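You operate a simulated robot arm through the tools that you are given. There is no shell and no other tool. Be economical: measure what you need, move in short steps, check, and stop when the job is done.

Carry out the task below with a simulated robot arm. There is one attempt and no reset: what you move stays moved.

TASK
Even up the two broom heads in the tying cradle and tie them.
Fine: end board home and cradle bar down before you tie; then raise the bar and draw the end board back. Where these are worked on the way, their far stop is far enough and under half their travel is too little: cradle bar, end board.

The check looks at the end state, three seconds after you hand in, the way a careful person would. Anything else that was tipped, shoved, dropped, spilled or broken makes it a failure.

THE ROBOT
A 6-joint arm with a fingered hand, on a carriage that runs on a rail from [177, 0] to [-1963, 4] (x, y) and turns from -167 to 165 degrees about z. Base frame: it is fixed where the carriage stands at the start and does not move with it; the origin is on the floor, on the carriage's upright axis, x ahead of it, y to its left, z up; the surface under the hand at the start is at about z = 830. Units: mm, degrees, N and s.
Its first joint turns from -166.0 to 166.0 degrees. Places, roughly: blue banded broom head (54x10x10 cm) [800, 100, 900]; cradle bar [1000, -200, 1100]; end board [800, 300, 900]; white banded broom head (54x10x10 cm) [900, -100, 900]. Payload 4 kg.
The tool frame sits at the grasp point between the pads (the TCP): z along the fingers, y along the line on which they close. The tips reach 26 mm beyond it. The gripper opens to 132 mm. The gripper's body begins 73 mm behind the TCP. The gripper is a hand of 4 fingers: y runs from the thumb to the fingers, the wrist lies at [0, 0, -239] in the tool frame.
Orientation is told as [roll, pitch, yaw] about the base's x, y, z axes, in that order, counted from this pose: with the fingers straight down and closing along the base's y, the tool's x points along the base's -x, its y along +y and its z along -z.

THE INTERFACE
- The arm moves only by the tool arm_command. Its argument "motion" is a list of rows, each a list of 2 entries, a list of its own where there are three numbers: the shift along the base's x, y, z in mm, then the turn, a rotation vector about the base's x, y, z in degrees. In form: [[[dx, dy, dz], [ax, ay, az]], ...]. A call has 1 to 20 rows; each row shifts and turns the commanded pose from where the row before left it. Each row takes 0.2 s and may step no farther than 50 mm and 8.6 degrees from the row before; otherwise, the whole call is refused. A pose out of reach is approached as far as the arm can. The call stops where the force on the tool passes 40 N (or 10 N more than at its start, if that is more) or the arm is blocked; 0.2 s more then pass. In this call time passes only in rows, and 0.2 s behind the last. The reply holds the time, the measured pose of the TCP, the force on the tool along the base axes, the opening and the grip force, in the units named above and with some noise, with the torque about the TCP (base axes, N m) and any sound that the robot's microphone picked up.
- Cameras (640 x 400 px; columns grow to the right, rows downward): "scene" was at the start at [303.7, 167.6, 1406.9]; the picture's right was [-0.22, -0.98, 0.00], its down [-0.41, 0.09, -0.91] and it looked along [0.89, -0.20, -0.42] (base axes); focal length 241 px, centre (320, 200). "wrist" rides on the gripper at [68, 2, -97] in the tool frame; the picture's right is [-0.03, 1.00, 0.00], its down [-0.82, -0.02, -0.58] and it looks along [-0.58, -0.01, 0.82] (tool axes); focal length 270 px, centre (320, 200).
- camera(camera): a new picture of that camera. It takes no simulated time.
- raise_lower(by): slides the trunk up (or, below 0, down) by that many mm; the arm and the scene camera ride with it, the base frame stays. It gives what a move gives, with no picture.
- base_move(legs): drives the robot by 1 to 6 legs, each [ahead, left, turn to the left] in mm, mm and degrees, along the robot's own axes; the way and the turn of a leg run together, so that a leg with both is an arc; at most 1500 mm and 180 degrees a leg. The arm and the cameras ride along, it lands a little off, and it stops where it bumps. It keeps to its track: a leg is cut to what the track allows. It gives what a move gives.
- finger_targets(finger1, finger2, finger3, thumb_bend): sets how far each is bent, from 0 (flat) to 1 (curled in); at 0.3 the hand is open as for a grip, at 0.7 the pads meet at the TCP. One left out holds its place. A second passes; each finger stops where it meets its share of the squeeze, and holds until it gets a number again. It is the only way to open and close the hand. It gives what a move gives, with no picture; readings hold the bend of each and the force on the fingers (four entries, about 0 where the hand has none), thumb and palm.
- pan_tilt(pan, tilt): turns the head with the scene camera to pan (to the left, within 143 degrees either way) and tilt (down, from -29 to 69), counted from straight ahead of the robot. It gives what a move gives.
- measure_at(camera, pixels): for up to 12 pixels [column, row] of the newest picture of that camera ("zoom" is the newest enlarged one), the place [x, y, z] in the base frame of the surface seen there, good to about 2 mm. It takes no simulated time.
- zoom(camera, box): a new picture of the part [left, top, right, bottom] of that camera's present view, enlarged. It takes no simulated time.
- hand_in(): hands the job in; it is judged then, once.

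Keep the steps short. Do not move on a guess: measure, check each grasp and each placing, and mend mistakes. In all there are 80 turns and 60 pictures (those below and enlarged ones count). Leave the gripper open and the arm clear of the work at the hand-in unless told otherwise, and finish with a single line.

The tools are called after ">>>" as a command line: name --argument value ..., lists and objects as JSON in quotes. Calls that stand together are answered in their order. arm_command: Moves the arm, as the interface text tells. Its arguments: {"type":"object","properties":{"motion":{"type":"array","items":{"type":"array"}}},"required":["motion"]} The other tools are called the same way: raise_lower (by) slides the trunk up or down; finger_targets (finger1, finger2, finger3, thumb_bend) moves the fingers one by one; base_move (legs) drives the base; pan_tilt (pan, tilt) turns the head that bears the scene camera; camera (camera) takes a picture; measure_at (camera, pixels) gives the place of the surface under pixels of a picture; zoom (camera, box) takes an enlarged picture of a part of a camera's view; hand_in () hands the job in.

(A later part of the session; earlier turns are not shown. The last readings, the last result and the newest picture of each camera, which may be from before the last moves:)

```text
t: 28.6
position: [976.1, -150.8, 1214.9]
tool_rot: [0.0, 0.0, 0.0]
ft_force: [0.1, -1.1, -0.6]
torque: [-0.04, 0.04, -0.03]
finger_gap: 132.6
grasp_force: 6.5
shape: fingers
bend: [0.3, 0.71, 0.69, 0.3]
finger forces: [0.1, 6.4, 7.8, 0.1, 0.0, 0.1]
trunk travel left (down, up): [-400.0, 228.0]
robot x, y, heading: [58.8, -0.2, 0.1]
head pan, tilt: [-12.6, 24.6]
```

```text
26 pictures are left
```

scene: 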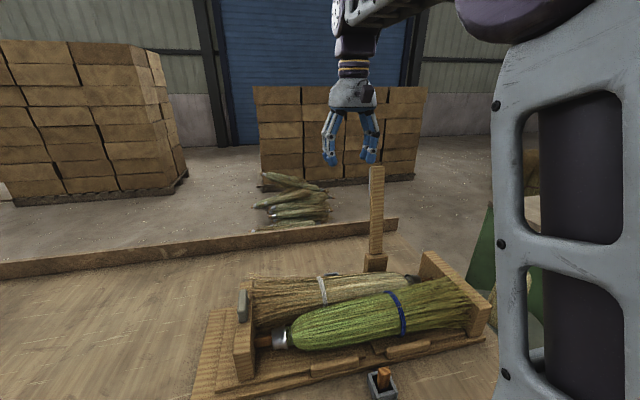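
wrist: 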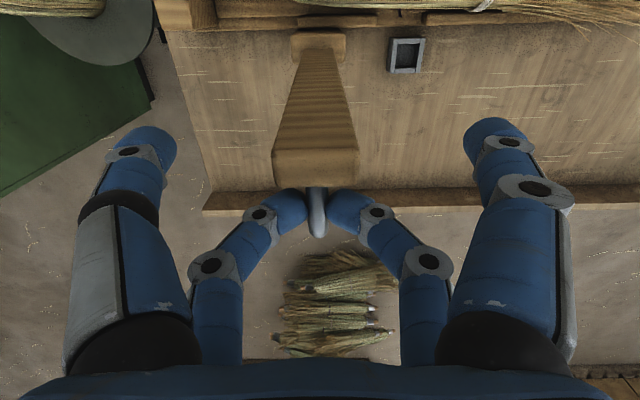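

The bar follows with almost no force. I'll continue along the arc past vertical.

>>> arm_command --motion '[[[-25, 0, 2], [0, 0, 0]], [[-24, 0, 0], [0, 0, 0]], [[-24, 0, -2], [0, 0, 0]], [[-23, 0, -4], [0, 0, 0]], [[-23, 0, -6], [0, 0, 0]], [[-22, 0, -8], [0, 0, 0]], [[-21, 0, -10], [0, 0, 0]]]'

>>> camera --camera "wrist"

```text
t: 30.2
position: [813.8, -150.6, 1186.0]
tool_rot: [0.0, -0.1, -0.1]
ft_force: [-3.2, 2.6, 5.0]
torque: [0.03, -0.05, 0.05]
finger_gap: 132.5
grasp_force: 7.8
shape: fingers
bend: [0.3, 0.72, 0.7, 0.3]
finger forces: [0.0, 9.1, 7.0, 0.1, 0.1, 0.0]
trunk travel left (down, up): [-400.0, 228.0]
robot x, y, heading: [60.6, 0.1, 0.2]
head pan, tilt: [-12.6, 24.6]
```

```text
25 pictures are left
```

wrist: 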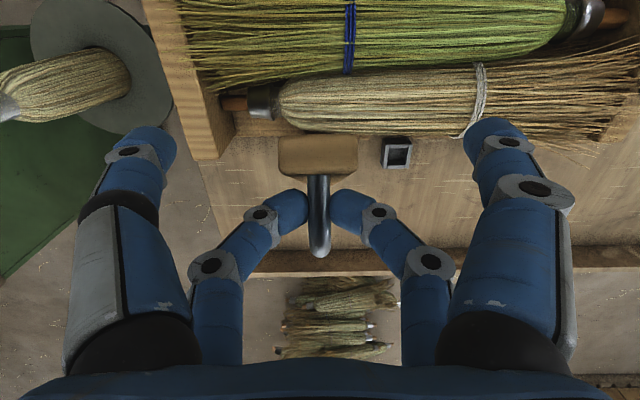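

>>> zoom --camera "wrist" --box '[240, 110, 400, 280]'

>>> measure_at --camera "zoom" --pixels '[[320, 110], [320, 140], [320, 70], [320, 170], [320, 200], [320, 250], [320, 300], [320, 335], [260, 200], [230, 110], [410, 110]]'

>>> zoom --camera "scene" --box '[300, 120, 500, 330]'

```text
2.35 times, centred on (320, 195) of wrist
```

zoom: 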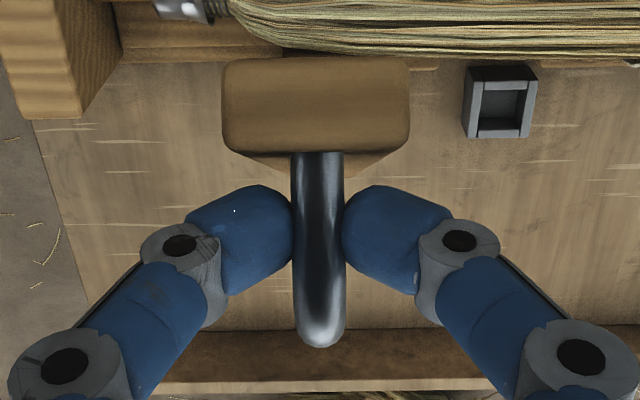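

```text
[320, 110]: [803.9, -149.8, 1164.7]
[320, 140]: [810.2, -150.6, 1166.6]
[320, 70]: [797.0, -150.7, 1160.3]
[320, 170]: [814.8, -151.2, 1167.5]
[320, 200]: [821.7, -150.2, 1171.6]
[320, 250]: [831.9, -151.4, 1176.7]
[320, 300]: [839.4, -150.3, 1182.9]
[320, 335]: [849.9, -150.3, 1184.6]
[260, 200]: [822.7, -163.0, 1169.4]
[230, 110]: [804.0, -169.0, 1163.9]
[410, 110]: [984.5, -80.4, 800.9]
```

```text
1.90 times, centred on (400, 225) of scene
```

zoom: 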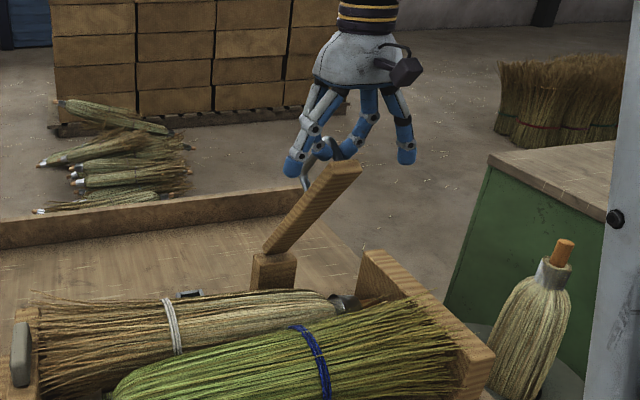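

It's a D-shaped handle and I hold its top leg; the bar is about 26° past vertical. I'll continue the arc in measured steps.

>>> arm_command --motion '[[[-24, 0, -12], [0, 0, 0]], [[-23, 0, -14], [0, 0, 0]], [[-22, 0, -16], [0, 0, 0]], [[-20, 0, -18], [0, 0, 0]]]'

>>> zoom --camera "wrist" --box '[200, 60, 440, 280]'

>>> measure_at --camera "zoom" --pixels '[[320, 130], [320, 160], [320, 180], [320, 200], [320, 250], [320, 300], [320, 320]]'

```text
t: 31.2
position: [722.9, -150.6, 1126.4]
tool_rot: [0.0, 0.0, -0.1]
ft_force: [-0.7, 0.2, 0.4]
torque: [-0.03, 0.0, 0.0]
finger_gap: 132.5
grasp_force: 5.2
shape: fingers
bend: [0.3, 0.72, 0.7, 0.3]
finger forces: [0.1, 5.9, 5.9, 0.0, 0.0, 0.0]
trunk travel left (down, up): [-400.0, 228.0]
robot x, y, heading: [62.9, -1.1, -0.1]
head pan, tilt: [-12.6, 24.6]
```

```text
1.82 times, centred on (320, 170) of wrist
```

zoom: 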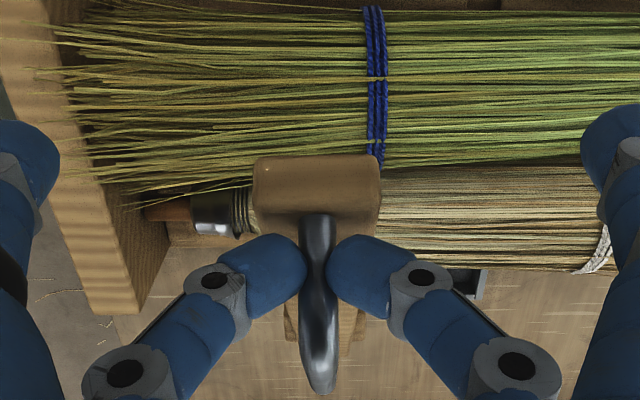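

```text
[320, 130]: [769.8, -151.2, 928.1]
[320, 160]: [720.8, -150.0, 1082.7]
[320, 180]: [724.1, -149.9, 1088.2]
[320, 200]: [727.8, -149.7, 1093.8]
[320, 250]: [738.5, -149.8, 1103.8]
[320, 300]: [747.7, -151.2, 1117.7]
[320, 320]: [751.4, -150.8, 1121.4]
```

>>> arm_command --motion '[[[-16, 0, -20], [0, 0, 0]], [[-15, 0, -21], [0, 0, 0]], [[-13, 0, -23], [0, 0, 0]], [[-11, 0, -24], [0, 0, 0]]]'

>>> zoom --camera "wrist" --box '[200, 60, 440, 280]'

>>> measure_at --camera "zoom" --pixels '[[280, 175], [320, 160], [320, 180], [320, 200], [320, 250], [320, 300], [320, 320]]'

```text
t: 32.2
position: [670.4, -150.3, 1037.7]
tool_rot: [0.0, 0.1, 0.0]
ft_force: [-0.8, -0.3, -0.7]
torque: [-0.04, 0.02, -0.02]
finger_gap: 132.7
grasp_force: 4.8
shape: fingers
bend: [0.3, 0.72, 0.7, 0.3]
finger forces: [0.1, 4.8, 4.7, 0.0, 0.1, 0.1]
trunk travel left (down, up): [-400.0, 228.0]
robot x, y, heading: [58.6, 2.3, 0.0]
head pan, tilt: [-12.6, 24.6]
```

```text
1.82 times, centred on (320, 170) of wrist
```

zoom: 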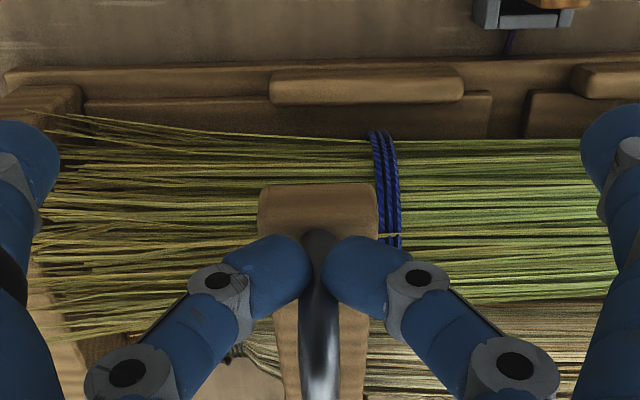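

```text
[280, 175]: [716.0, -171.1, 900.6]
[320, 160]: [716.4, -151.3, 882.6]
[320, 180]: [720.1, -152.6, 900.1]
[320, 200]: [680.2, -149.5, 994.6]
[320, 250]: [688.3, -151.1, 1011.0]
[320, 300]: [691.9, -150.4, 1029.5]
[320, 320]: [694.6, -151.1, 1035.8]
```

The purple cord from the front box runs under the cradle, which confirms how the tie works. I'll lower the bar the last part slowly.

>>> arm_command --motion '[[[-5, 0, -12], [0, 0, 0]], [[-4, 0, -13], [0, 0, 0]], [[-3, 0, -12], [0, 0, 0]], [[-3, 0, -12], [0, 0, 0]]]'

>>> zoom --camera "scene" --box '[240, 150, 520, 390]'

```text
t: 33.2
position: [654.1, -148.8, 988.5]
tool_rot: [0.0, -0.1, 0.1]
ft_force: [-3.8, 0.1, -1.9]
torque: [-0.02, 0.07, -0.01]
finger_gap: 132.6
grasp_force: 3.3
shape: fingers
bend: [0.3, 0.72, 0.71, 0.3]
finger forces: [0.0, 3.5, 3.6, 0.0, 0.0, 0.1]
trunk travel left (down, up): [-400.0, 228.0]
robot x, y, heading: [58.7, 2.3, -0.0]
head pan, tilt: [-12.6, 24.6]
```

```text
1.67 times, centred on (380, 270) of scene
```

zoom: 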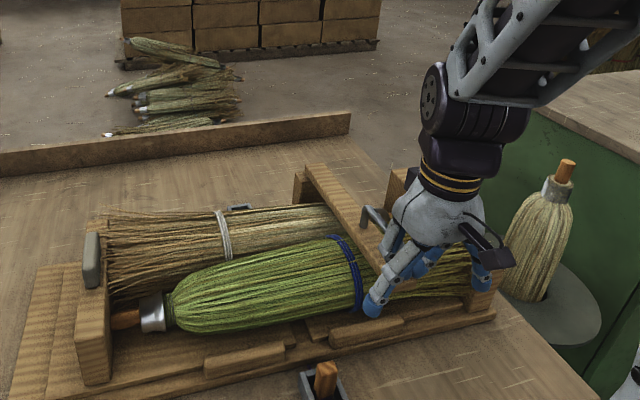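

Nearly down. The sideways force says I'm pulling slightly, so I'll ease off and go down in small steps.

>>> arm_command --motion '[[[2, 0, -5], [0, 0, 0]], [[1, 0, -5], [0, 0, 0]], [[1, 0, -4], [0, 0, 0]], [[0, 0, -4], [0, 0, 0]]]'

>>> zoom --camera "scene" --box '[360, 200, 500, 330]'

>>> measure_at --camera "zoom" --pixels '[[235, 140], [250, 160], [270, 190], [215, 110], [190, 80], [200, 170], [170, 130]]'

```text
t: 34.0
position: [653.6, -150.2, 976.7]
tool_rot: [0.1, 0.4, 0.0]
ft_force: [-17.8, 0.5, 14.0]
torque: [-0.02, -0.03, 0.03]
finger_gap: 132.6
grasp_force: 11.1
shape: fingers
bend: [0.3, 0.74, 0.72, 0.3]
finger forces: [0.0, 11.7, 10.6, 0.0, 0.0, 0.0]
trunk travel left (down, up): [-400.0, 228.0]
robot x, y, heading: [59.6, -3.0, -0.1]
head pan, tilt: [-12.6, 24.6]
stopped in row 4: the force on the tool passed its limit at 44 N (the readings are from after the stop); the commanded pose is now the measured one
```

```text
3.08 times, centred on (430, 265) of scene
```

zoom: 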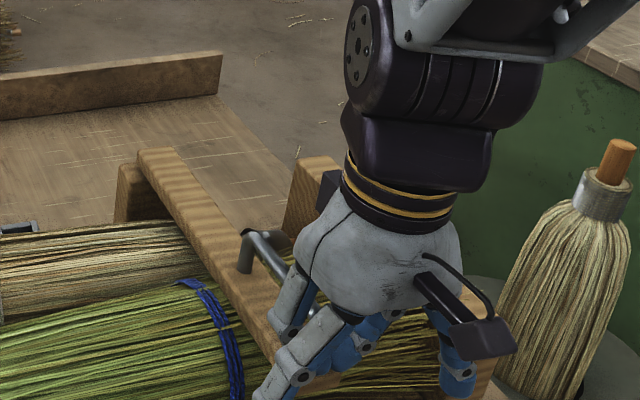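

```text
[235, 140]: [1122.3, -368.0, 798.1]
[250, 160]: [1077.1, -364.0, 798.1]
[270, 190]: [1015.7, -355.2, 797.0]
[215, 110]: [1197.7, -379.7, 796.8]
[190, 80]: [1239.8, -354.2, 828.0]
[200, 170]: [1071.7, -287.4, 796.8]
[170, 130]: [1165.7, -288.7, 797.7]
```

Resistance at 44 N means the bar is on its stop or the heads. I'll open, rise straight up, and check the bar's height.

>>> finger_targets --finger1 0.3 --finger2 0.45 --finger3 0.45 --thumb_bend 0.3

>>> arm_command --motion '[[[0, 0, 10], [0, 0, 0]], [[0, 0, 25], [0, 0, 0]], [[0, 0, 40], [0, 0, 0]], [[0, 0, 40], [0, 0, 0]], [[0, 0, 40], [0, 0, 0]], [[0, 0, 40], [0, 0, 0]]]'

>>> camera --camera "wrist"

```text
t: 35.0
position: [656.8, -150.1, 975.0]
tool_rot: [-0.1, 0.3, 0.0]
ft_force: [-0.4, 0.8, -1.2]
torque: [0.02, 0.01, 0.02]
finger_gap: 132.7
grasp_force: 0.1
shape: fingers
bend: [0.3, 0.45, 0.45, 0.3]
finger forces: [0.0, 0.0, 0.1, 0.1, 0.1, 0.0]
trunk travel left (down, up): [-400.0, 228.0]
robot x, y, heading: [63.1, 2.5, -0.0]
head pan, tilt: [-12.6, 24.6]
```

```text
t: 36.4
position: [657.7, -149.2, 1170.2]
tool_rot: [0.3, 0.3, 0.0]
ft_force: [0.8, -0.4, -0.2]
torque: [0.01, 0.01, 0.02]
finger_gap: 132.6
grasp_force: 0.1
shape: fingers
bend: [0.3, 0.45, 0.45, 0.3]
finger forces: [0.0, 0.1, 0.0, 0.0, 0.0, 0.0]
trunk travel left (down, up): [-400.0, 228.0]
robot x, y, heading: [58.4, 3.0, -0.0]
head pan, tilt: [-12.6, 24.6]
```

```text
18 pictures are left
```

wrist: 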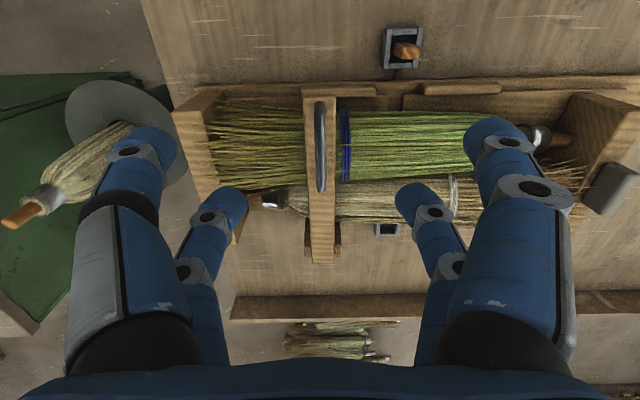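

The bar lies across both heads. I'll measure its slope, its handle, the peg and the boxes.

>>> measure_at --camera "wrist" --pixels '[[310, 92], [309, 140], [312, 200], [322, 255], [320, 110], [320, 145], [320, 185], [407, 50], [395, 48], [412, 42], [387, 228], [345, 120]]'

```text
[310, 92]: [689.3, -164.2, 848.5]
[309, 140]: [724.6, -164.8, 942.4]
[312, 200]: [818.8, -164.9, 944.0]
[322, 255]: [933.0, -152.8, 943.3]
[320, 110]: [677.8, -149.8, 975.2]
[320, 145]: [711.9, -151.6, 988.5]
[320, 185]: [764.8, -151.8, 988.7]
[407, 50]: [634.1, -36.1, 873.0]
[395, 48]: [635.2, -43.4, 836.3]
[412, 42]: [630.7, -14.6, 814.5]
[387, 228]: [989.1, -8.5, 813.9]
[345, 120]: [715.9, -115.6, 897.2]
```

The bar lies level (top z ≈ 943 along its length), so it's fully down. The peg is at about (634,-36), top z 873. I'll drive back to x ≈ 0 and go over the peg to look.

>>> base_move --legs '[[-58, 0, 0]]'

>>> arm_command --motion '[[[5, 38, 0], [0, 0, 0]], [[5, 38, 0], [0, 0, 0]], [[6, 38, -30], [0, 0, 0]], [[0, 0, -40], [0, 0, 0]], [[0, 0, -40], [0, 0, 0]]]'

>>> camera --camera "wrist"

```text
t: 37.4
position: [599.8, -149.9, 1170.7]
tool_rot: [0.1, 0.3, 0.0]
ft_force: [-0.9, 0.7, 1.0]
torque: [0.0, 0.03, 0.03]
finger_gap: 132.7
grasp_force: 0.0
shape: fingers
bend: [0.3, 0.45, 0.45, 0.3]
finger forces: [0.0, 0.0, 0.0, 0.0, 0.0, 0.0]
trunk travel left (down, up): [-400.0, 228.0]
robot x, y, heading: [0.5, 3.1, -0.1]
head pan, tilt: [-12.6, 24.6]
```

```text
t: 38.6
position: [615.2, -35.9, 1059.5]
tool_rot: [0.1, 0.1, 0.0]
ft_force: [-0.1, 0.7, -0.9]
torque: [0.01, 0.0, -0.03]
finger_gap: 132.5
grasp_force: 0.1
shape: fingers
bend: [0.3, 0.45, 0.45, 0.3]
finger forces: [0.0, 0.0, 0.1, 0.1, 0.0, 0.0]
trunk travel left (down, up): [-400.0, 228.0]
robot x, y, heading: [0.1, 0.3, -0.2]
head pan, tilt: [-12.6, 24.6]
```

```text
17 pictures are left
```

wrist: 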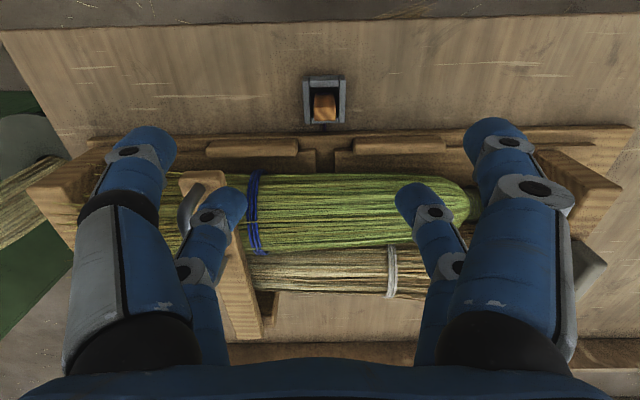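

>>> zoom --camera "wrist" --box '[284, 60, 364, 140]'

>>> measure_at --camera "zoom" --pixels '[[325, 150], [325, 175], [325, 200], [325, 225], [285, 200], [365, 200], [325, 250], [230, 150], [415, 150], [325, 285], [325, 90], [322, 320]]'

```text
5.00 times, centred on (324, 100) of wrist
```

zoom: 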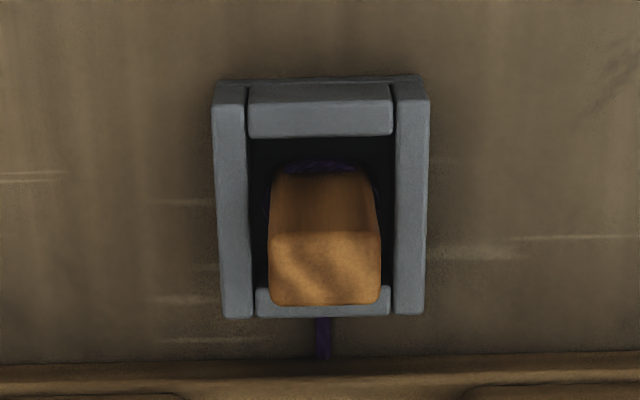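

```text
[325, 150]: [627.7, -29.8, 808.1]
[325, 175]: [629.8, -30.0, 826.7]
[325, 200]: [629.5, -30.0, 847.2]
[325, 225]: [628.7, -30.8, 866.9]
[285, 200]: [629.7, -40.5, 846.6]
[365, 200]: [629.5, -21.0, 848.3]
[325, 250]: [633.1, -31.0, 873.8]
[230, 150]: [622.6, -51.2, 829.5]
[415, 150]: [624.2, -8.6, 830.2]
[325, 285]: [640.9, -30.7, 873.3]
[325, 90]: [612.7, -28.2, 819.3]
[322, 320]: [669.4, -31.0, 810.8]
```

The peg is 17 × 25 mm, centre (638,-31), top z 874, and the box walls reach z 830. I'll bring the far pair over it and down to TCP z 863.

>>> arm_command --motion '[[[5, 5, -40], [0, 0, 0]], [[0, 0, -45], [0, 0, 0]], [[0, 0, -45], [0, 0, 0]], [[0, 0, -40], [0, 0, 0]], [[0, 0, -18], [0, 0, 0]], [[0, 0, -8], [0, 0, 0]]]'

>>> finger_targets --finger2 0.74 --finger3 0.74

>>> camera --camera "wrist"

```text
t: 40.0
position: [620.6, -31.2, 863.3]
tool_rot: [0.1, 0.3, 0.0]
ft_force: [-0.2, 0.1, 0.2]
torque: [0.02, 0.0, 0.02]
finger_gap: 132.9
grasp_force: 0.1
shape: fingers
bend: [0.3, 0.45, 0.45, 0.3]
finger forces: [0.0, 0.0, 0.0, 0.0, 0.0, 0.0]
trunk travel left (down, up): [-400.0, 228.0]
robot x, y, heading: [3.5, 0.8, -0.0]
head pan, tilt: [-12.6, 24.6]
```

```text
t: 41.0
position: [620.3, -30.7, 863.2]
tool_rot: [0.1, 0.2, -0.1]
ft_force: [-0.1, 0.0, -0.2]
torque: [-0.03, 0.06, 0.02]
finger_gap: 132.7
grasp_force: 7.1
shape: fingers
bend: [0.3, 0.65, 0.65, 0.3]
finger forces: [0.1, 7.2, 7.2, 0.0, 0.1, 0.1]
trunk travel left (down, up): [-400.0, 228.0]
robot x, y, heading: [1.1, 0.4, -0.2]
head pan, tilt: [-12.6, 24.6]
```

```text
15 pictures are left
```

wrist: 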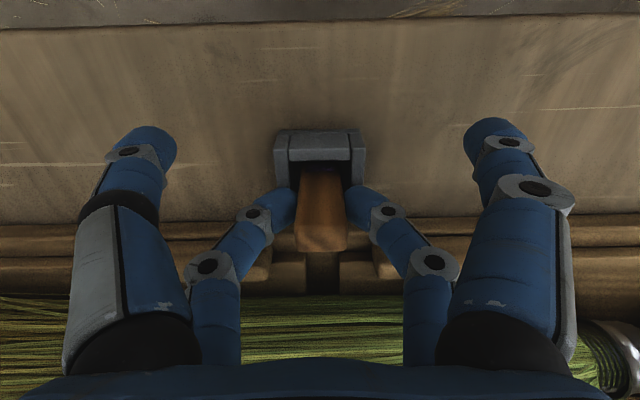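

Peg gripped at 7 N per finger. I'll lift it straight out and watch the force.

>>> arm_command --motion '[[[0, 0, 10], [0, 0, 0]], [[0, 0, 15], [0, 0, 0]], [[0, 0, 20], [0, 0, 0]], [[0, 0, 25], [0, 0, 0]], [[0, 0, 30], [0, 0, 0]], [[0, 0, 30], [0, 0, 0]], [[0, 0, 30], [0, 0, 0]]]'

>>> camera --camera "wrist"

```text
t: 42.6
position: [620.5, -30.0, 1025.9]
tool_rot: [0.1, 0.3, 0.0]
ft_force: [1.3, 1.0, -0.4]
torque: [0.01, 0.03, -0.01]
finger_gap: 132.7
grasp_force: 7.3
shape: fingers
bend: [0.3, 0.65, 0.65, 0.3]
finger forces: [0.1, 7.1, 7.2, 0.1, 0.0, 0.1]
trunk travel left (down, up): [-400.0, 228.0]
robot x, y, heading: [-1.1, -1.9, -0.4]
head pan, tilt: [-12.6, 24.6]
```

```text
14 pictures are left
```

wrist: 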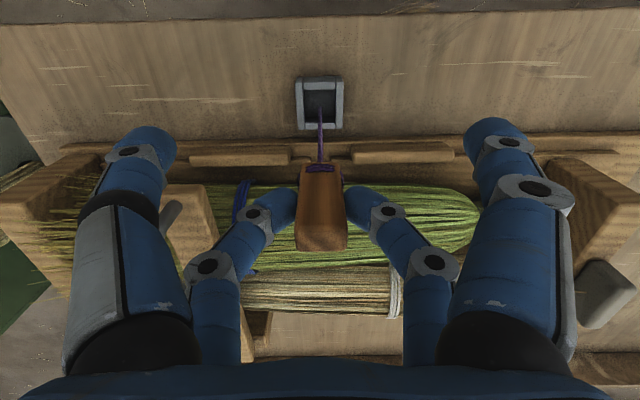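

The peg and its cord are in hand. I'll carry it over the heads towards the rear box, then look.

>>> arm_command --motion '[[[35, 2, 5], [0, 0, 0]], [[35, 2, 0], [0, 0, 0]], [[35, 2, 0], [0, 0, 0]], [[35, 2, 0], [0, 0, 0]], [[35, 2, 0], [0, 0, 0]], [[35, 2, 0], [0, 0, 0]], [[35, 2, 0], [0, 0, 0]], [[35, 2, 0], [0, 0, 0]], [[35, 2, 0], [0, 0, 0]], [[20, 2, 0], [0, 0, 0]]]'

>>> camera --camera "wrist"

```text
t: 44.8
position: [955.5, -10.4, 1029.3]
tool_rot: [0.1, 0.3, 0.0]
ft_force: [0.6, -0.2, -0.1]
torque: [0.0, -0.02, 0.01]
finger_gap: 132.5
grasp_force: 6.9
shape: fingers
bend: [0.3, 0.65, 0.65, 0.3]
finger forces: [0.0, 7.1, 7.1, 0.1, 0.1, 0.0]
trunk travel left (down, up): [-400.0, 228.0]
robot x, y, heading: [-2.8, 1.8, 0.0]
head pan, tilt: [-12.6, 24.6]
```

```text
13 pictures are left
```

wrist: 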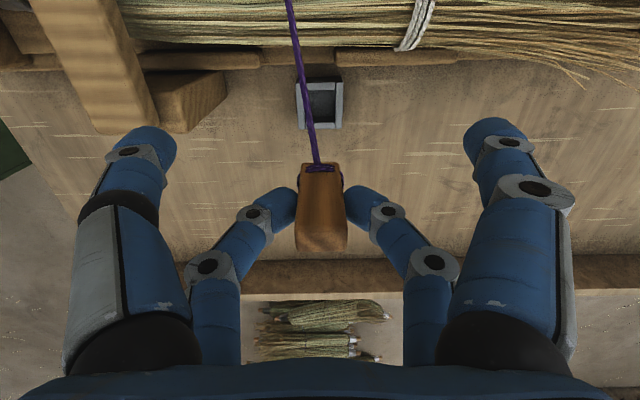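

The rear box appears at the same pixels (about 320,103) as the front box did right after the straight lift-out, so I should be aligned. I'll confirm by measuring.

>>> measure_at --camera "wrist" --pixels '[[300, 105], [340, 105], [322, 127], [328, 82], [325, 100], [328, 115], [318, 175], [322, 240], [300, 230], [343, 230]]'

```text
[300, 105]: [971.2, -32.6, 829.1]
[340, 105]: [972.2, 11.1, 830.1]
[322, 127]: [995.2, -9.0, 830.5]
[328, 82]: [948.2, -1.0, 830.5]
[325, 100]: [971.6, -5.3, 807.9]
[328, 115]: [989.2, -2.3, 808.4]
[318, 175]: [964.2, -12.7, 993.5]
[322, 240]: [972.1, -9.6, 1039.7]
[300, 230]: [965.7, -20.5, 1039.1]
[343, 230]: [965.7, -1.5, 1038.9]
```

Box centre (972,-11) and peg centre (972,-11) agree. I'll lower straight down, slowly at the end, to TCP z ≈ 865.

>>> arm_command --motion '[[[0, 0, -30], [0, 0, 0]], [[0, 0, -30], [0, 0, 0]], [[0, 0, -30], [0, 0, 0]], [[0, 0, -20], [0, 0, 0]], [[0, 0, -15], [0, 0, 0]], [[0, 0, -12], [0, 0, 0]], [[0, 0, -10], [0, 0, 0]], [[0, 0, -8], [0, 0, 0]], [[0, 0, -5], [0, 0, 0]], [[0, 0, -4], [0, 0, 0]]]'

>>> camera --camera "wrist"

```text
t: 47.0
position: [955.7, -10.5, 867.0]
tool_rot: [0.2, 0.2, -0.1]
ft_force: [1.0, 1.1, 12.2]
torque: [0.05, -0.12, -0.05]
finger_gap: 133.5
grasp_force: 10.3
shape: fingers
bend: [0.3, 0.67, 0.67, 0.3]
finger forces: [1.8, 8.9, 8.9, 0.0, 0.7, 0.0]
trunk travel left (down, up): [-400.0, 228.0]
robot x, y, heading: [0.8, -0.1, -0.1]
head pan, tilt: [-12.6, 24.6]
```

```text
12 pictures are left
```

wrist: 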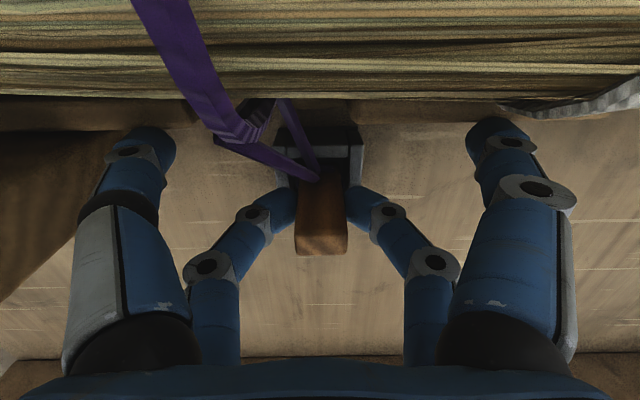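

The cord has formed a knot and the peg meets the box floor (12 N upward). I'll release the peg and rise.

>>> finger_targets --finger2 0.45 --finger3 0.45

>>> arm_command --motion '[[[0, 0, 5], [0, 0, 0]], [[0, 0, 15], [0, 0, 0]], [[0, 0, 30], [0, 0, 0]], [[0, 0, 40], [0, 0, 0]], [[0, 0, 40], [0, 0, 0]], [[0, 0, 40], [0, 0, 0]], [[-20, 0, 40], [0, 0, 0]], [[-30, 0, 40], [0, 0, 0]]]'

>>> camera --camera "wrist"

```text
t: 48.0
position: [955.2, -10.7, 865.1]
tool_rot: [0.0, 0.3, 0.0]
ft_force: [6.1, -0.4, 1.5]
torque: [0.06, -0.07, -0.21]
finger_gap: 133.9
grasp_force: 2.9
shape: fingers
bend: [0.29, 0.45, 0.45, 0.3]
finger forces: [4.0, 0.0, 0.0, 0.1, 1.4, 0.0]
trunk travel left (down, up): [-400.0, 228.0]
robot x, y, heading: [1.2, -1.7, -0.2]
head pan, tilt: [-12.6, 24.6]
```

```text
t: 49.8
position: [905.7, -11.4, 1114.1]
tool_rot: [0.2, 0.4, 0.0]
ft_force: [-1.1, 0.0, -0.4]
torque: [0.03, 0.01, 0.01]
finger_gap: 133.2
grasp_force: 0.1
shape: fingers
bend: [0.3, 0.45, 0.45, 0.3]
finger forces: [0.0, 0.0, 0.0, 0.0, 0.0, 0.0]
trunk travel left (down, up): [-400.0, 228.0]
robot x, y, heading: [-0.5, 1.6, 0.2]
head pan, tilt: [-12.6, 24.6]
```

```text
11 pictures are left
```

wrist: 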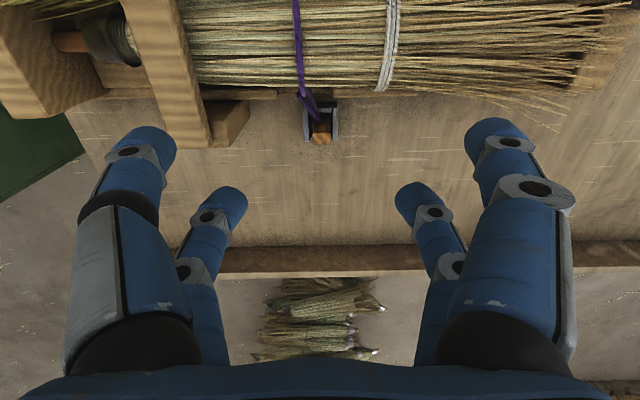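

The peg stands in the rear box with the cord around both heads. I'll measure the peg and the heads to be sure nothing shifted.

>>> measure_at --camera "wrist" --pixels '[[321, 127], [322, 137], [306, 125], [336, 125], [299, 50], [311, 103], [250, 95], [420, 85], [290, 10]]'

>>> base_move --legs '[[58, 0, 0]]'

```text
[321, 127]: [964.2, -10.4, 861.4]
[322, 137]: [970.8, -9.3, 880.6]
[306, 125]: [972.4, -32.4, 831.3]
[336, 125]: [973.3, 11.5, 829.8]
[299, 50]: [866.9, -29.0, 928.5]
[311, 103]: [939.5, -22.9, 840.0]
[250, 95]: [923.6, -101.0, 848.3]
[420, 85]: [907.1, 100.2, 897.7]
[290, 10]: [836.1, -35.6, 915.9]
```

```text
t: 50.7
position: [963.3, -11.9, 1116.1]
tool_rot: [0.1, 0.3, 0.0]
ft_force: [0.1, 0.2, -0.7]
torque: [0.0, 0.0, 0.02]
finger_gap: 133.0
grasp_force: 0.0
shape: fingers
bend: [0.3, 0.45, 0.45, 0.3]
finger forces: [0.1, 0.0, 0.0, 0.1, 0.1, 0.0]
trunk travel left (down, up): [-400.0, 228.0]
robot x, y, heading: [58.5, -1.0, 0.1]
head pan, tilt: [-12.6, 24.6]
```

The peg top reads 880 against 874 expected, so I'll take an enlarged look to see whether it's fully seated.

>>> zoom --camera "wrist" --box '[275, 30, 375, 110]'

>>> measure_at --camera "zoom" --pixels '[[320, 230], [320, 250], [300, 270], [340, 270], [320, 290], [320, 200], [320, 180], [320, 270], [320, 160]]'

```text
5.00 times, centred on (325, 70) of wrist
```

zoom: 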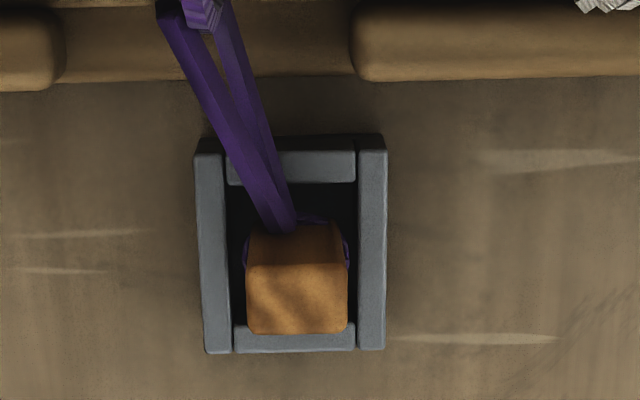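

```text
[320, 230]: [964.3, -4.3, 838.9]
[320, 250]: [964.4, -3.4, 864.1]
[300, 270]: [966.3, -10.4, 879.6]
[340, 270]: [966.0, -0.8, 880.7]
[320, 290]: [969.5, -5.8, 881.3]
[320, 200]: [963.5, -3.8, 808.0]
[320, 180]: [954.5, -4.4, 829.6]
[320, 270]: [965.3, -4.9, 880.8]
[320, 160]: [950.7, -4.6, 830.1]
```

The peg is upright but about 6 mm high. I'll press lightly on its top with closed fingertips to seat it, after closing fingers 2 and 3 above it.

>>> finger_targets --finger2 0.7 --finger3 0.7

>>> arm_command --motion '[[[-8, 2, -45], [0, 0, 0]], [[0, 0, -45], [0, 0, 0]], [[0, 0, -45], [0, 0, 0]], [[0, 0, -45], [0, 0, 0]], [[0, 0, -20], [0, 0, 0]], [[0, 0, -6], [0, 0, 0]], [[0, 0, -3], [0, 0, 0]]]'

```text
t: 51.7
position: [965.0, -10.9, 1114.6]
tool_rot: [0.1, 0.4, 0.0]
ft_force: [0.3, 0.1, -0.9]
torque: [-0.01, -0.01, -0.03]
finger_gap: 133.1
grasp_force: 0.2
shape: fingers
bend: [0.3, 0.7, 0.7, 0.3]
finger forces: [0.0, 0.0, 0.0, 0.0, 0.1, 0.0]
trunk travel left (down, up): [-400.0, 228.0]
robot x, y, heading: [59.3, 4.8, 0.1]
head pan, tilt: [-12.6, 24.6]
```

```text
t: 53.3
position: [956.1, -8.3, 906.0]
tool_rot: [0.1, 0.2, 0.0]
ft_force: [0.2, 0.4, 4.2]
torque: [0.02, -0.1, -0.01]
finger_gap: 133.1
grasp_force: 1.9
shape: fingers
bend: [0.3, 0.7, 0.7, 0.3]
finger forces: [0.0, 1.9, 2.4, 0.0, 0.1, 0.1]
trunk travel left (down, up): [-400.0, 228.0]
robot x, y, heading: [60.4, 0.9, -0.2]
head pan, tilt: [-12.6, 24.6]
```

Contact at z 906 with 4 N, so I'll press gently in 2 mm steps.

>>> arm_command --motion '[[[0, 0, -2], [0, 0, 0]], [[0, 0, -2], [0, 0, 0]]]'

```text
t: 53.9
position: [957.4, -8.7, 902.4]
tool_rot: [0.2, 0.1, 0.0]
ft_force: [2.3, 0.0, 12.6]
torque: [-0.01, -0.26, 0.0]
finger_gap: 133.1
grasp_force: 6.9
shape: fingers
bend: [0.3, 0.71, 0.71, 0.3]
finger forces: [0.0, 6.4, 6.9, 0.1, 0.1, 0.0]
trunk travel left (down, up): [-400.0, 228.0]
robot x, y, heading: [60.9, -1.5, 0.0]
head pan, tilt: [-12.6, 24.6]
```

It's solidly seated; 12.6 N gives only finger flex. I'll rise, open, and travel to above the bar's handle tip at about (656,-150).

>>> arm_command --motion '[[[0, 0, 20], [0, 0, 0]], [[0, 0, 45], [0, 0, 0]], [[0, 0, 45], [0, 0, 0]], [[0, 0, 45], [0, 0, 0]], [[0, 0, 43], [0, 0, 0]], [[-37, -17, 0], [0, 0, 0]], [[-37, -17, 0], [0, 0, 0]], [[-37, -18, 0], [0, 0, 0]], [[-38, -18, 0], [0, 0, 0]], [[-38, -18, 0], [0, 0, 0]], [[-38, -18, 0], [0, 0, 0]], [[-38, -18, 0], [0, 0, 0]], [[-38, -18, 0], [0, 0, 0]]]'

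>>> finger_targets --finger2 0.48 --finger3 0.48

>>> camera --camera "wrist"

```text
t: 56.7
position: [653.0, -151.4, 1099.4]
tool_rot: [0.2, 0.3, 0.2]
ft_force: [-0.1, -0.5, -0.7]
torque: [0.0, 0.03, 0.03]
finger_gap: 133.2
grasp_force: 0.1
shape: fingers
bend: [0.3, 0.7, 0.7, 0.3]
finger forces: [0.1, 0.0, 0.0, 0.1, 0.1, 0.0]
trunk travel left (down, up): [-400.0, 228.0]
robot x, y, heading: [60.0, 0.1, -0.3]
head pan, tilt: [-12.6, 24.6]
```

```text
t: 57.7
position: [652.7, -151.5, 1100.4]
tool_rot: [0.1, 0.3, -0.1]
ft_force: [0.5, 0.5, -1.2]
torque: [0.0, 0.02, 0.0]
finger_gap: 133.1
grasp_force: 0.0
shape: fingers
bend: [0.3, 0.48, 0.48, 0.3]
finger forces: [0.1, 0.1, 0.1, 0.0, 0.0, 0.0]
trunk travel left (down, up): [-400.0, 228.0]
robot x, y, heading: [62.2, -0.5, 0.2]
head pan, tilt: [-12.6, 24.6]
```

```text
9 pictures are left
```

wrist: 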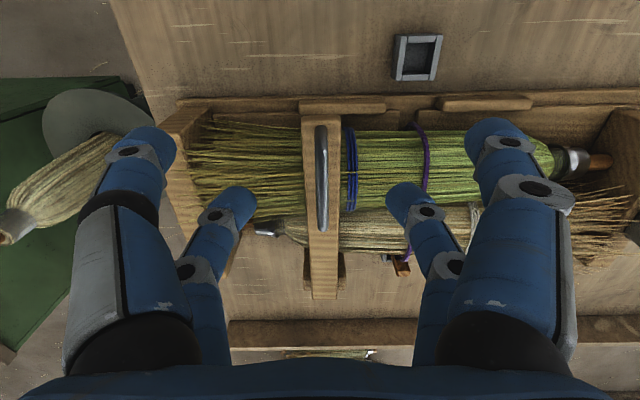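

The purple tie runs round both heads. I'll measure the bar handle before gripping it.

>>> measure_at --camera "wrist" --pixels '[[320, 130], [321, 140], [322, 155], [322, 180], [323, 205], [323, 222], [316, 170], [328, 170], [310, 122]]'

```text
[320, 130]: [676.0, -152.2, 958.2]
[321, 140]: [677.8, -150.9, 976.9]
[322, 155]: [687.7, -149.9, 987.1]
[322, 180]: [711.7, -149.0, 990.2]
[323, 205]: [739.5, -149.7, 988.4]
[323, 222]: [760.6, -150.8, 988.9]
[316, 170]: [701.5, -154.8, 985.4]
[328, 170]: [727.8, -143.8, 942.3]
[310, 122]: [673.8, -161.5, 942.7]
```

The near leg is at x 675–688, z 943–982. I'll set the far pair on it (TCP 664, -150, 985) and close.

>>> arm_command --motion '[[[6, 1, -40], [0, 0, 0]], [[6, 0, -40], [0, 0, 0]], [[0, 0, -25], [0, 0, 0]], [[0, 0, -11], [0, 0, 0]]]'

>>> finger_targets --finger2 0.8 --finger3 0.8

```text
t: 58.7
position: [665.7, -152.3, 983.2]
tool_rot: [0.2, 0.3, 0.1]
ft_force: [-0.3, -1.2, 0.0]
torque: [0.04, -0.04, 0.01]
finger_gap: 133.4
grasp_force: 0.1
shape: fingers
bend: [0.3, 0.48, 0.48, 0.3]
finger forces: [0.0, 0.0, 0.0, 0.1, 0.0, 0.0]
trunk travel left (down, up): [-400.0, 228.0]
robot x, y, heading: [58.6, -1.5, -0.1]
head pan, tilt: [-12.6, 24.6]
```

```text
t: 59.7
position: [666.1, -151.3, 983.7]
tool_rot: [0.0, 0.3, -0.1]
ft_force: [2.6, -1.1, -1.9]
torque: [-0.03, 0.01, -0.04]
finger_gap: 133.2
grasp_force: 6.9
shape: fingers
bend: [0.3, 0.71, 0.7, 0.3]
finger forces: [0.1, 6.6, 7.2, 0.1, 0.0, 0.0]
trunk travel left (down, up): [-400.0, 228.0]
robot x, y, heading: [58.7, -0.7, -0.2]
head pan, tilt: [-12.6, 24.6]
```

Grip is firm. From three tip positions the pivot works out to (951,930), so I'll follow that arc upward, the first part first.

>>> arm_command --motion '[[[2, 0, 11], [0, 0, 0]], [[2, 0, 12], [0, 0, 0]], [[6, 0, 23], [0, 0, 0]], [[8, 0, 22], [0, 0, 0]], [[10, 0, 21], [0, 0, 0]]]'

```text
t: 60.9
position: [695.7, -150.1, 1072.7]
tool_rot: [0.0, 0.3, 0.1]
ft_force: [4.4, -0.7, -3.7]
torque: [0.01, 0.04, 0.02]
finger_gap: 133.3
grasp_force: 7.2
shape: fingers
bend: [0.3, 0.71, 0.7, 0.3]
finger forces: [0.0, 7.5, 7.5, 0.0, 0.1, 0.0]
trunk travel left (down, up): [-400.0, 228.0]
robot x, y, heading: [59.1, 0.0, 0.1]
head pan, tilt: [-12.6, 24.6]
```

The load is about 4 N and steady, so the bar is coming up. I'll continue the arc to just before vertical.

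>>> arm_command --motion '[[[12, 0, 20], [0, 0, 0]], [[13, 0, 19], [0, 0, 0]], [[15, 0, 18], [0, 0, 0]], [[16, 0, 17], [0, 0, 0]], [[18, 0, 15], [0, 0, 0]], [[19, 0, 14], [0, 0, 0]], [[20, 0, 12], [0, 0, 0]], [[21, 0, 10], [0, 0, 0]]]'

>>> camera --camera "wrist"

```text
t: 62.7
position: [829.4, -150.9, 1198.3]
tool_rot: [0.1, 0.3, 0.0]
ft_force: [1.5, -1.0, -6.0]
torque: [-0.02, 0.11, -0.01]
finger_gap: 132.8
grasp_force: 6.2
shape: fingers
bend: [0.3, 0.71, 0.69, 0.3]
finger forces: [0.0, 5.3, 6.6, 0.0, 0.1, 0.0]
trunk travel left (down, up): [-400.0, 228.0]
robot x, y, heading: [62.8, 1.2, 0.0]
head pan, tilt: [-12.6, 24.6]
```

```text
8 pictures are left
```

wrist: 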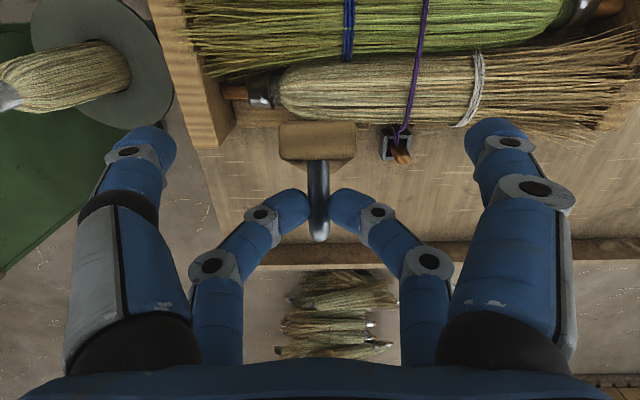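

The bar is well up and still held. I'll carry it over vertical to its back stop, ending gently.

>>> arm_command --motion '[[[22, 0, 8], [0, 0, 0]], [[23, 0, 6], [0, 0, 0]], [[23, 0, 4], [0, 0, 0]], [[23, 0, 2], [0, 0, 0]], [[23, 0, 0], [0, 0, 0]], [[23, 0, -2], [0, 0, 0]], [[21, 0, -4], [0, 0, 0]], [[10, 0, -3], [0, 0, 0]], [[6, 0, -2], [0, 0, 0]]]'

```text
t: 64.7
position: [1003.9, -149.8, 1207.7]
tool_rot: [0.1, 0.2, 0.1]
ft_force: [2.2, -1.2, 7.3]
torque: [-0.03, -0.17, -0.02]
finger_gap: 132.8
grasp_force: 9.3
shape: fingers
bend: [0.3, 0.72, 0.7, 0.3]
finger forces: [0.0, 9.8, 9.8, 0.0, 0.1, 0.0]
trunk travel left (down, up): [-400.0, 228.0]
robot x, y, heading: [60.6, 0.5, 0.1]
head pan, tilt: [-12.6, 24.6]
```

>>> arm_command --motion '[[[4, 0, 0], [0, 0, 0]], [[4, 0, 0], [0, 0, 0]], [[3, 0, 0], [0, 0, 0]]]'

>>> finger_targets --finger2 0.48 --finger3 0.48

>>> camera --camera "wrist"

```text
t: 65.5
position: [1014.2, -149.3, 1206.5]
tool_rot: [0.1, 0.4, 0.0]
ft_force: [0.2, 0.0, -0.3]
torque: [-0.01, 0.05, 0.0]
finger_gap: 133.1
grasp_force: 7.6
shape: fingers
bend: [0.3, 0.72, 0.7, 0.3]
finger forces: [0.0, 7.9, 7.9, 0.1, 0.0, 0.0]
trunk travel left (down, up): [-400.0, 228.0]
robot x, y, heading: [61.1, -1.1, 0.1]
head pan, tilt: [-12.6, 24.6]
```

```text
t: 66.5
position: [1014.9, -151.1, 1206.1]
tool_rot: [0.0, 0.3, 0.0]
ft_force: [0.0, 0.1, 0.0]
torque: [-0.03, -0.04, -0.01]
finger_gap: 133.0
grasp_force: 0.1
shape: fingers
bend: [0.3, 0.48, 0.48, 0.3]
finger forces: [0.0, 0.0, 0.1, 0.0, 0.0, 0.0]
trunk travel left (down, up): [-400.0, 228.0]
robot x, y, heading: [59.4, -2.1, -0.0]
head pan, tilt: [-12.6, 24.6]
```

```text
7 pictures are left
```

wrist: 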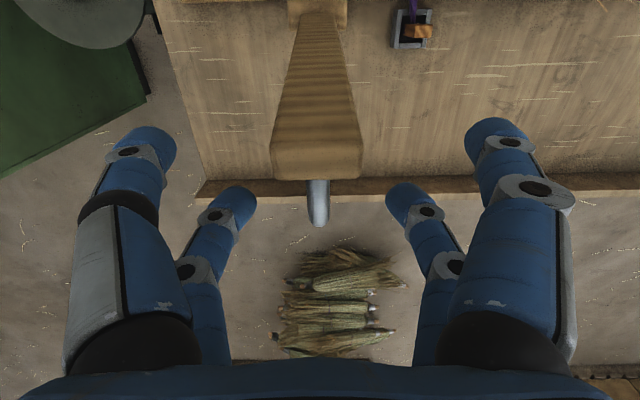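

The bar stands back on its own. I'll confirm its tip by measuring, then rise and go to above the end-board grip at (803,255).

>>> measure_at --camera "wrist" --pixels '[[316, 165], [318, 200], [318, 222]]'

>>> arm_command --motion '[[[0, 0, 30], [0, 0, 0]], [[0, 0, 40], [0, 0, 0]], [[0, 0, 20], [0, 0, 0]], [[-21, 40, 0], [0, 0, 0]], [[-21, 41, 0], [0, 0, 0]], [[-21, 41, 0], [0, 0, 0]], [[-21, 41, -20], [0, 0, 0]], [[-21, 41, -20], [0, 0, 0]], [[-21, 41, -25], [0, 0, 0]], [[-21, 41, -25], [0, 0, 0]], [[-21, 41, -25], [0, 0, 0]], [[-21, 40, -25], [0, 0, 0]], [[-22, 39, -25], [0, 0, 0]]]'

>>> finger_targets --finger1 0.48 --finger2 0.48 --finger3 0.48 --thumb_bend 0.48

>>> camera --camera "wrist"

```text
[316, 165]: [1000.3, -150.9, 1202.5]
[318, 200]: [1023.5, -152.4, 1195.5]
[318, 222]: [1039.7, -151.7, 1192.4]
```

```text
refused: row 7 steps farther than a row can; nothing moved
```

```text
t: 67.5
position: [1013.7, -151.1, 1207.7]
tool_rot: [0.1, 0.3, 0.0]
ft_force: [-0.5, 0.3, -0.5]
torque: [-0.02, 0.01, 0.01]
finger_gap: 73.4
grasp_force: 0.1
shape: fingers
bend: [0.48, 0.48, 0.48, 0.48]
finger forces: [0.0, 0.0, 0.1, 0.0, 0.0, 0.0]
trunk travel left (down, up): [-400.0, 228.0]
robot x, y, heading: [59.4, 1.0, -0.0]
head pan, tilt: [-12.6, 24.6]
```

```text
6 pictures are left
```

wrist: 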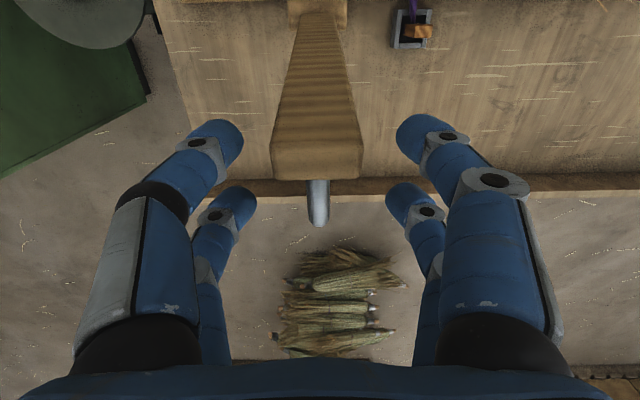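

The bar tip is back at its original place (1000,-151,1202). That move was refused for one row being too long, so I'll rise and travel with shorter steps.

>>> arm_command --motion '[[[0, 0, 30], [0, 0, 0]], [[0, 0, 40], [0, 0, 0]], [[0, 0, 20], [0, 0, 0]], [[-20, 37, 0], [0, 0, 0]], [[-19, 37, 0], [0, 0, 0]], [[-19, 37, 0], [0, 0, 0]], [[-19, 37, -20], [0, 0, 0]], [[-19, 37, -20], [0, 0, 0]], [[-19, 37, -20], [0, 0, 0]], [[-19, 37, -20], [0, 0, 0]], [[-19, 37, -20], [0, 0, 0]], [[-19, 37, -20], [0, 0, 0]], [[-19, 37, -20], [0, 0, 0]], [[-19, 37, -20], [0, 0, 0]]]'

>>> camera --camera "wrist"

```text
t: 70.5
position: [798.6, 256.8, 1103.6]
tool_rot: [0.1, 0.3, 0.0]
ft_force: [1.4, 0.1, -0.4]
torque: [0.03, 0.0, -0.01]
finger_gap: 73.1
grasp_force: 0.0
shape: fingers
bend: [0.48, 0.48, 0.48, 0.48]
finger forces: [0.0, 0.0, 0.1, 0.1, 0.0, 0.0]
out of reach, approached as far as the arm can: row 2, 3
trunk travel left (down, up): [-400.0, 228.0]
robot x, y, heading: [60.0, -0.1, -0.3]
head pan, tilt: [-12.6, 24.6]
```

```text
5 pictures are left
```

wrist: 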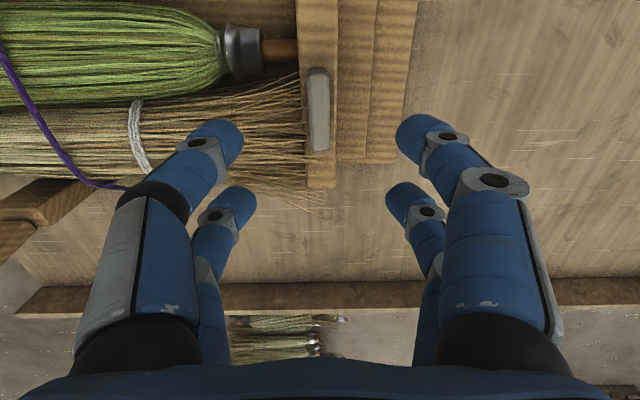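

The end-board grip is at (319,110). I'll measure it.

>>> measure_at --camera "wrist" --pixels '[[319, 75], [319, 110], [319, 145], [309, 110], [328, 110], [303, 50], [310, 180]]'

```text
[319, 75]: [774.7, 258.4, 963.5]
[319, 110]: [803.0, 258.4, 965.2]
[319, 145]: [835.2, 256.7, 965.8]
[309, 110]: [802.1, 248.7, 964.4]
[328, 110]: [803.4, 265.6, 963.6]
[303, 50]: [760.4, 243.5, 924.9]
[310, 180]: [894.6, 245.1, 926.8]
```

The grip centre is (803,257). I'll narrow the hand a bit to stay clear of the bristles, descend, close and draw back 3 mm at first.

>>> finger_targets --finger1 0.55 --finger2 0.55 --finger3 0.55 --thumb_bend 0.55

>>> arm_command --motion '[[[5, 1, -40], [0, 0, 0]], [[0, 0, -40], [0, 0, 0]], [[0, 0, -30], [0, 0, 0]], [[0, 0, -20], [0, 0, 0]], [[0, 0, -14], [0, 0, 0]]]'

>>> finger_targets --finger1 0.72 --finger2 0.72 --finger3 0.72 --thumb_bend 0.72

>>> arm_command --motion '[[[0, 3, 0], [0, 0, 0]], [[0, 4, 0], [0, 0, 0]]]'

```text
t: 71.5
position: [799.5, 257.4, 1105.1]
tool_rot: [0.1, 0.3, 0.0]
ft_force: [0.3, -0.2, -0.5]
torque: [0.05, 0.0, 0.02]
finger_gap: 49.9
grasp_force: 0.0
shape: fingers
bend: [0.55, 0.55, 0.55, 0.55]
finger forces: [0.0, 0.0, 0.1, 0.0, 0.0, 0.1]
trunk travel left (down, up): [-400.0, 228.0]
robot x, y, heading: [59.4, -1.7, 0.2]
head pan, tilt: [-12.6, 24.6]
```

```text
t: 72.7
position: [804.9, 259.9, 960.1]
tool_rot: [0.1, 0.4, 0.0]
ft_force: [-0.7, -0.6, -0.4]
torque: [0.01, 0.02, 0.0]
finger_gap: 49.8
grasp_force: 0.0
shape: fingers
bend: [0.55, 0.55, 0.55, 0.55]
finger forces: [0.0, 0.1, 0.0, 0.1, 0.0, 0.0]
trunk travel left (down, up): [-400.0, 228.0]
robot x, y, heading: [60.4, -0.3, -0.0]
head pan, tilt: [-12.6, 24.6]
```

```text
t: 73.7
position: [804.2, 259.6, 959.9]
tool_rot: [0.1, 0.4, -0.1]
ft_force: [0.8, -2.0, -10.2]
torque: [-0.05, -0.05, 0.01]
finger_gap: 16.1
grasp_force: 12.1
shape: fingers
bend: [0.67, 0.67, 0.66, 0.67]
finger forces: [5.7, 5.7, 5.3, 0.0, 7.5, 0.1]
trunk travel left (down, up): [-400.0, 228.0]
robot x, y, heading: [60.0, -4.8, -0.1]
head pan, tilt: [-12.6, 24.6]
```

```text
t: 74.3
position: [804.9, 266.0, 959.5]
tool_rot: [0.2, 0.4, 0.0]
ft_force: [-0.3, -1.0, -12.2]
torque: [-0.01, -0.01, 0.08]
finger_gap: 16.5
grasp_force: 12.2
shape: fingers
bend: [0.67, 0.67, 0.66, 0.67]
finger forces: [5.6, 5.6, 5.2, 0.0, 7.4, 0.1]
trunk travel left (down, up): [-400.0, 228.0]
robot x, y, heading: [61.5, -2.5, 0.0]
head pan, tilt: [-12.6, 24.6]
```

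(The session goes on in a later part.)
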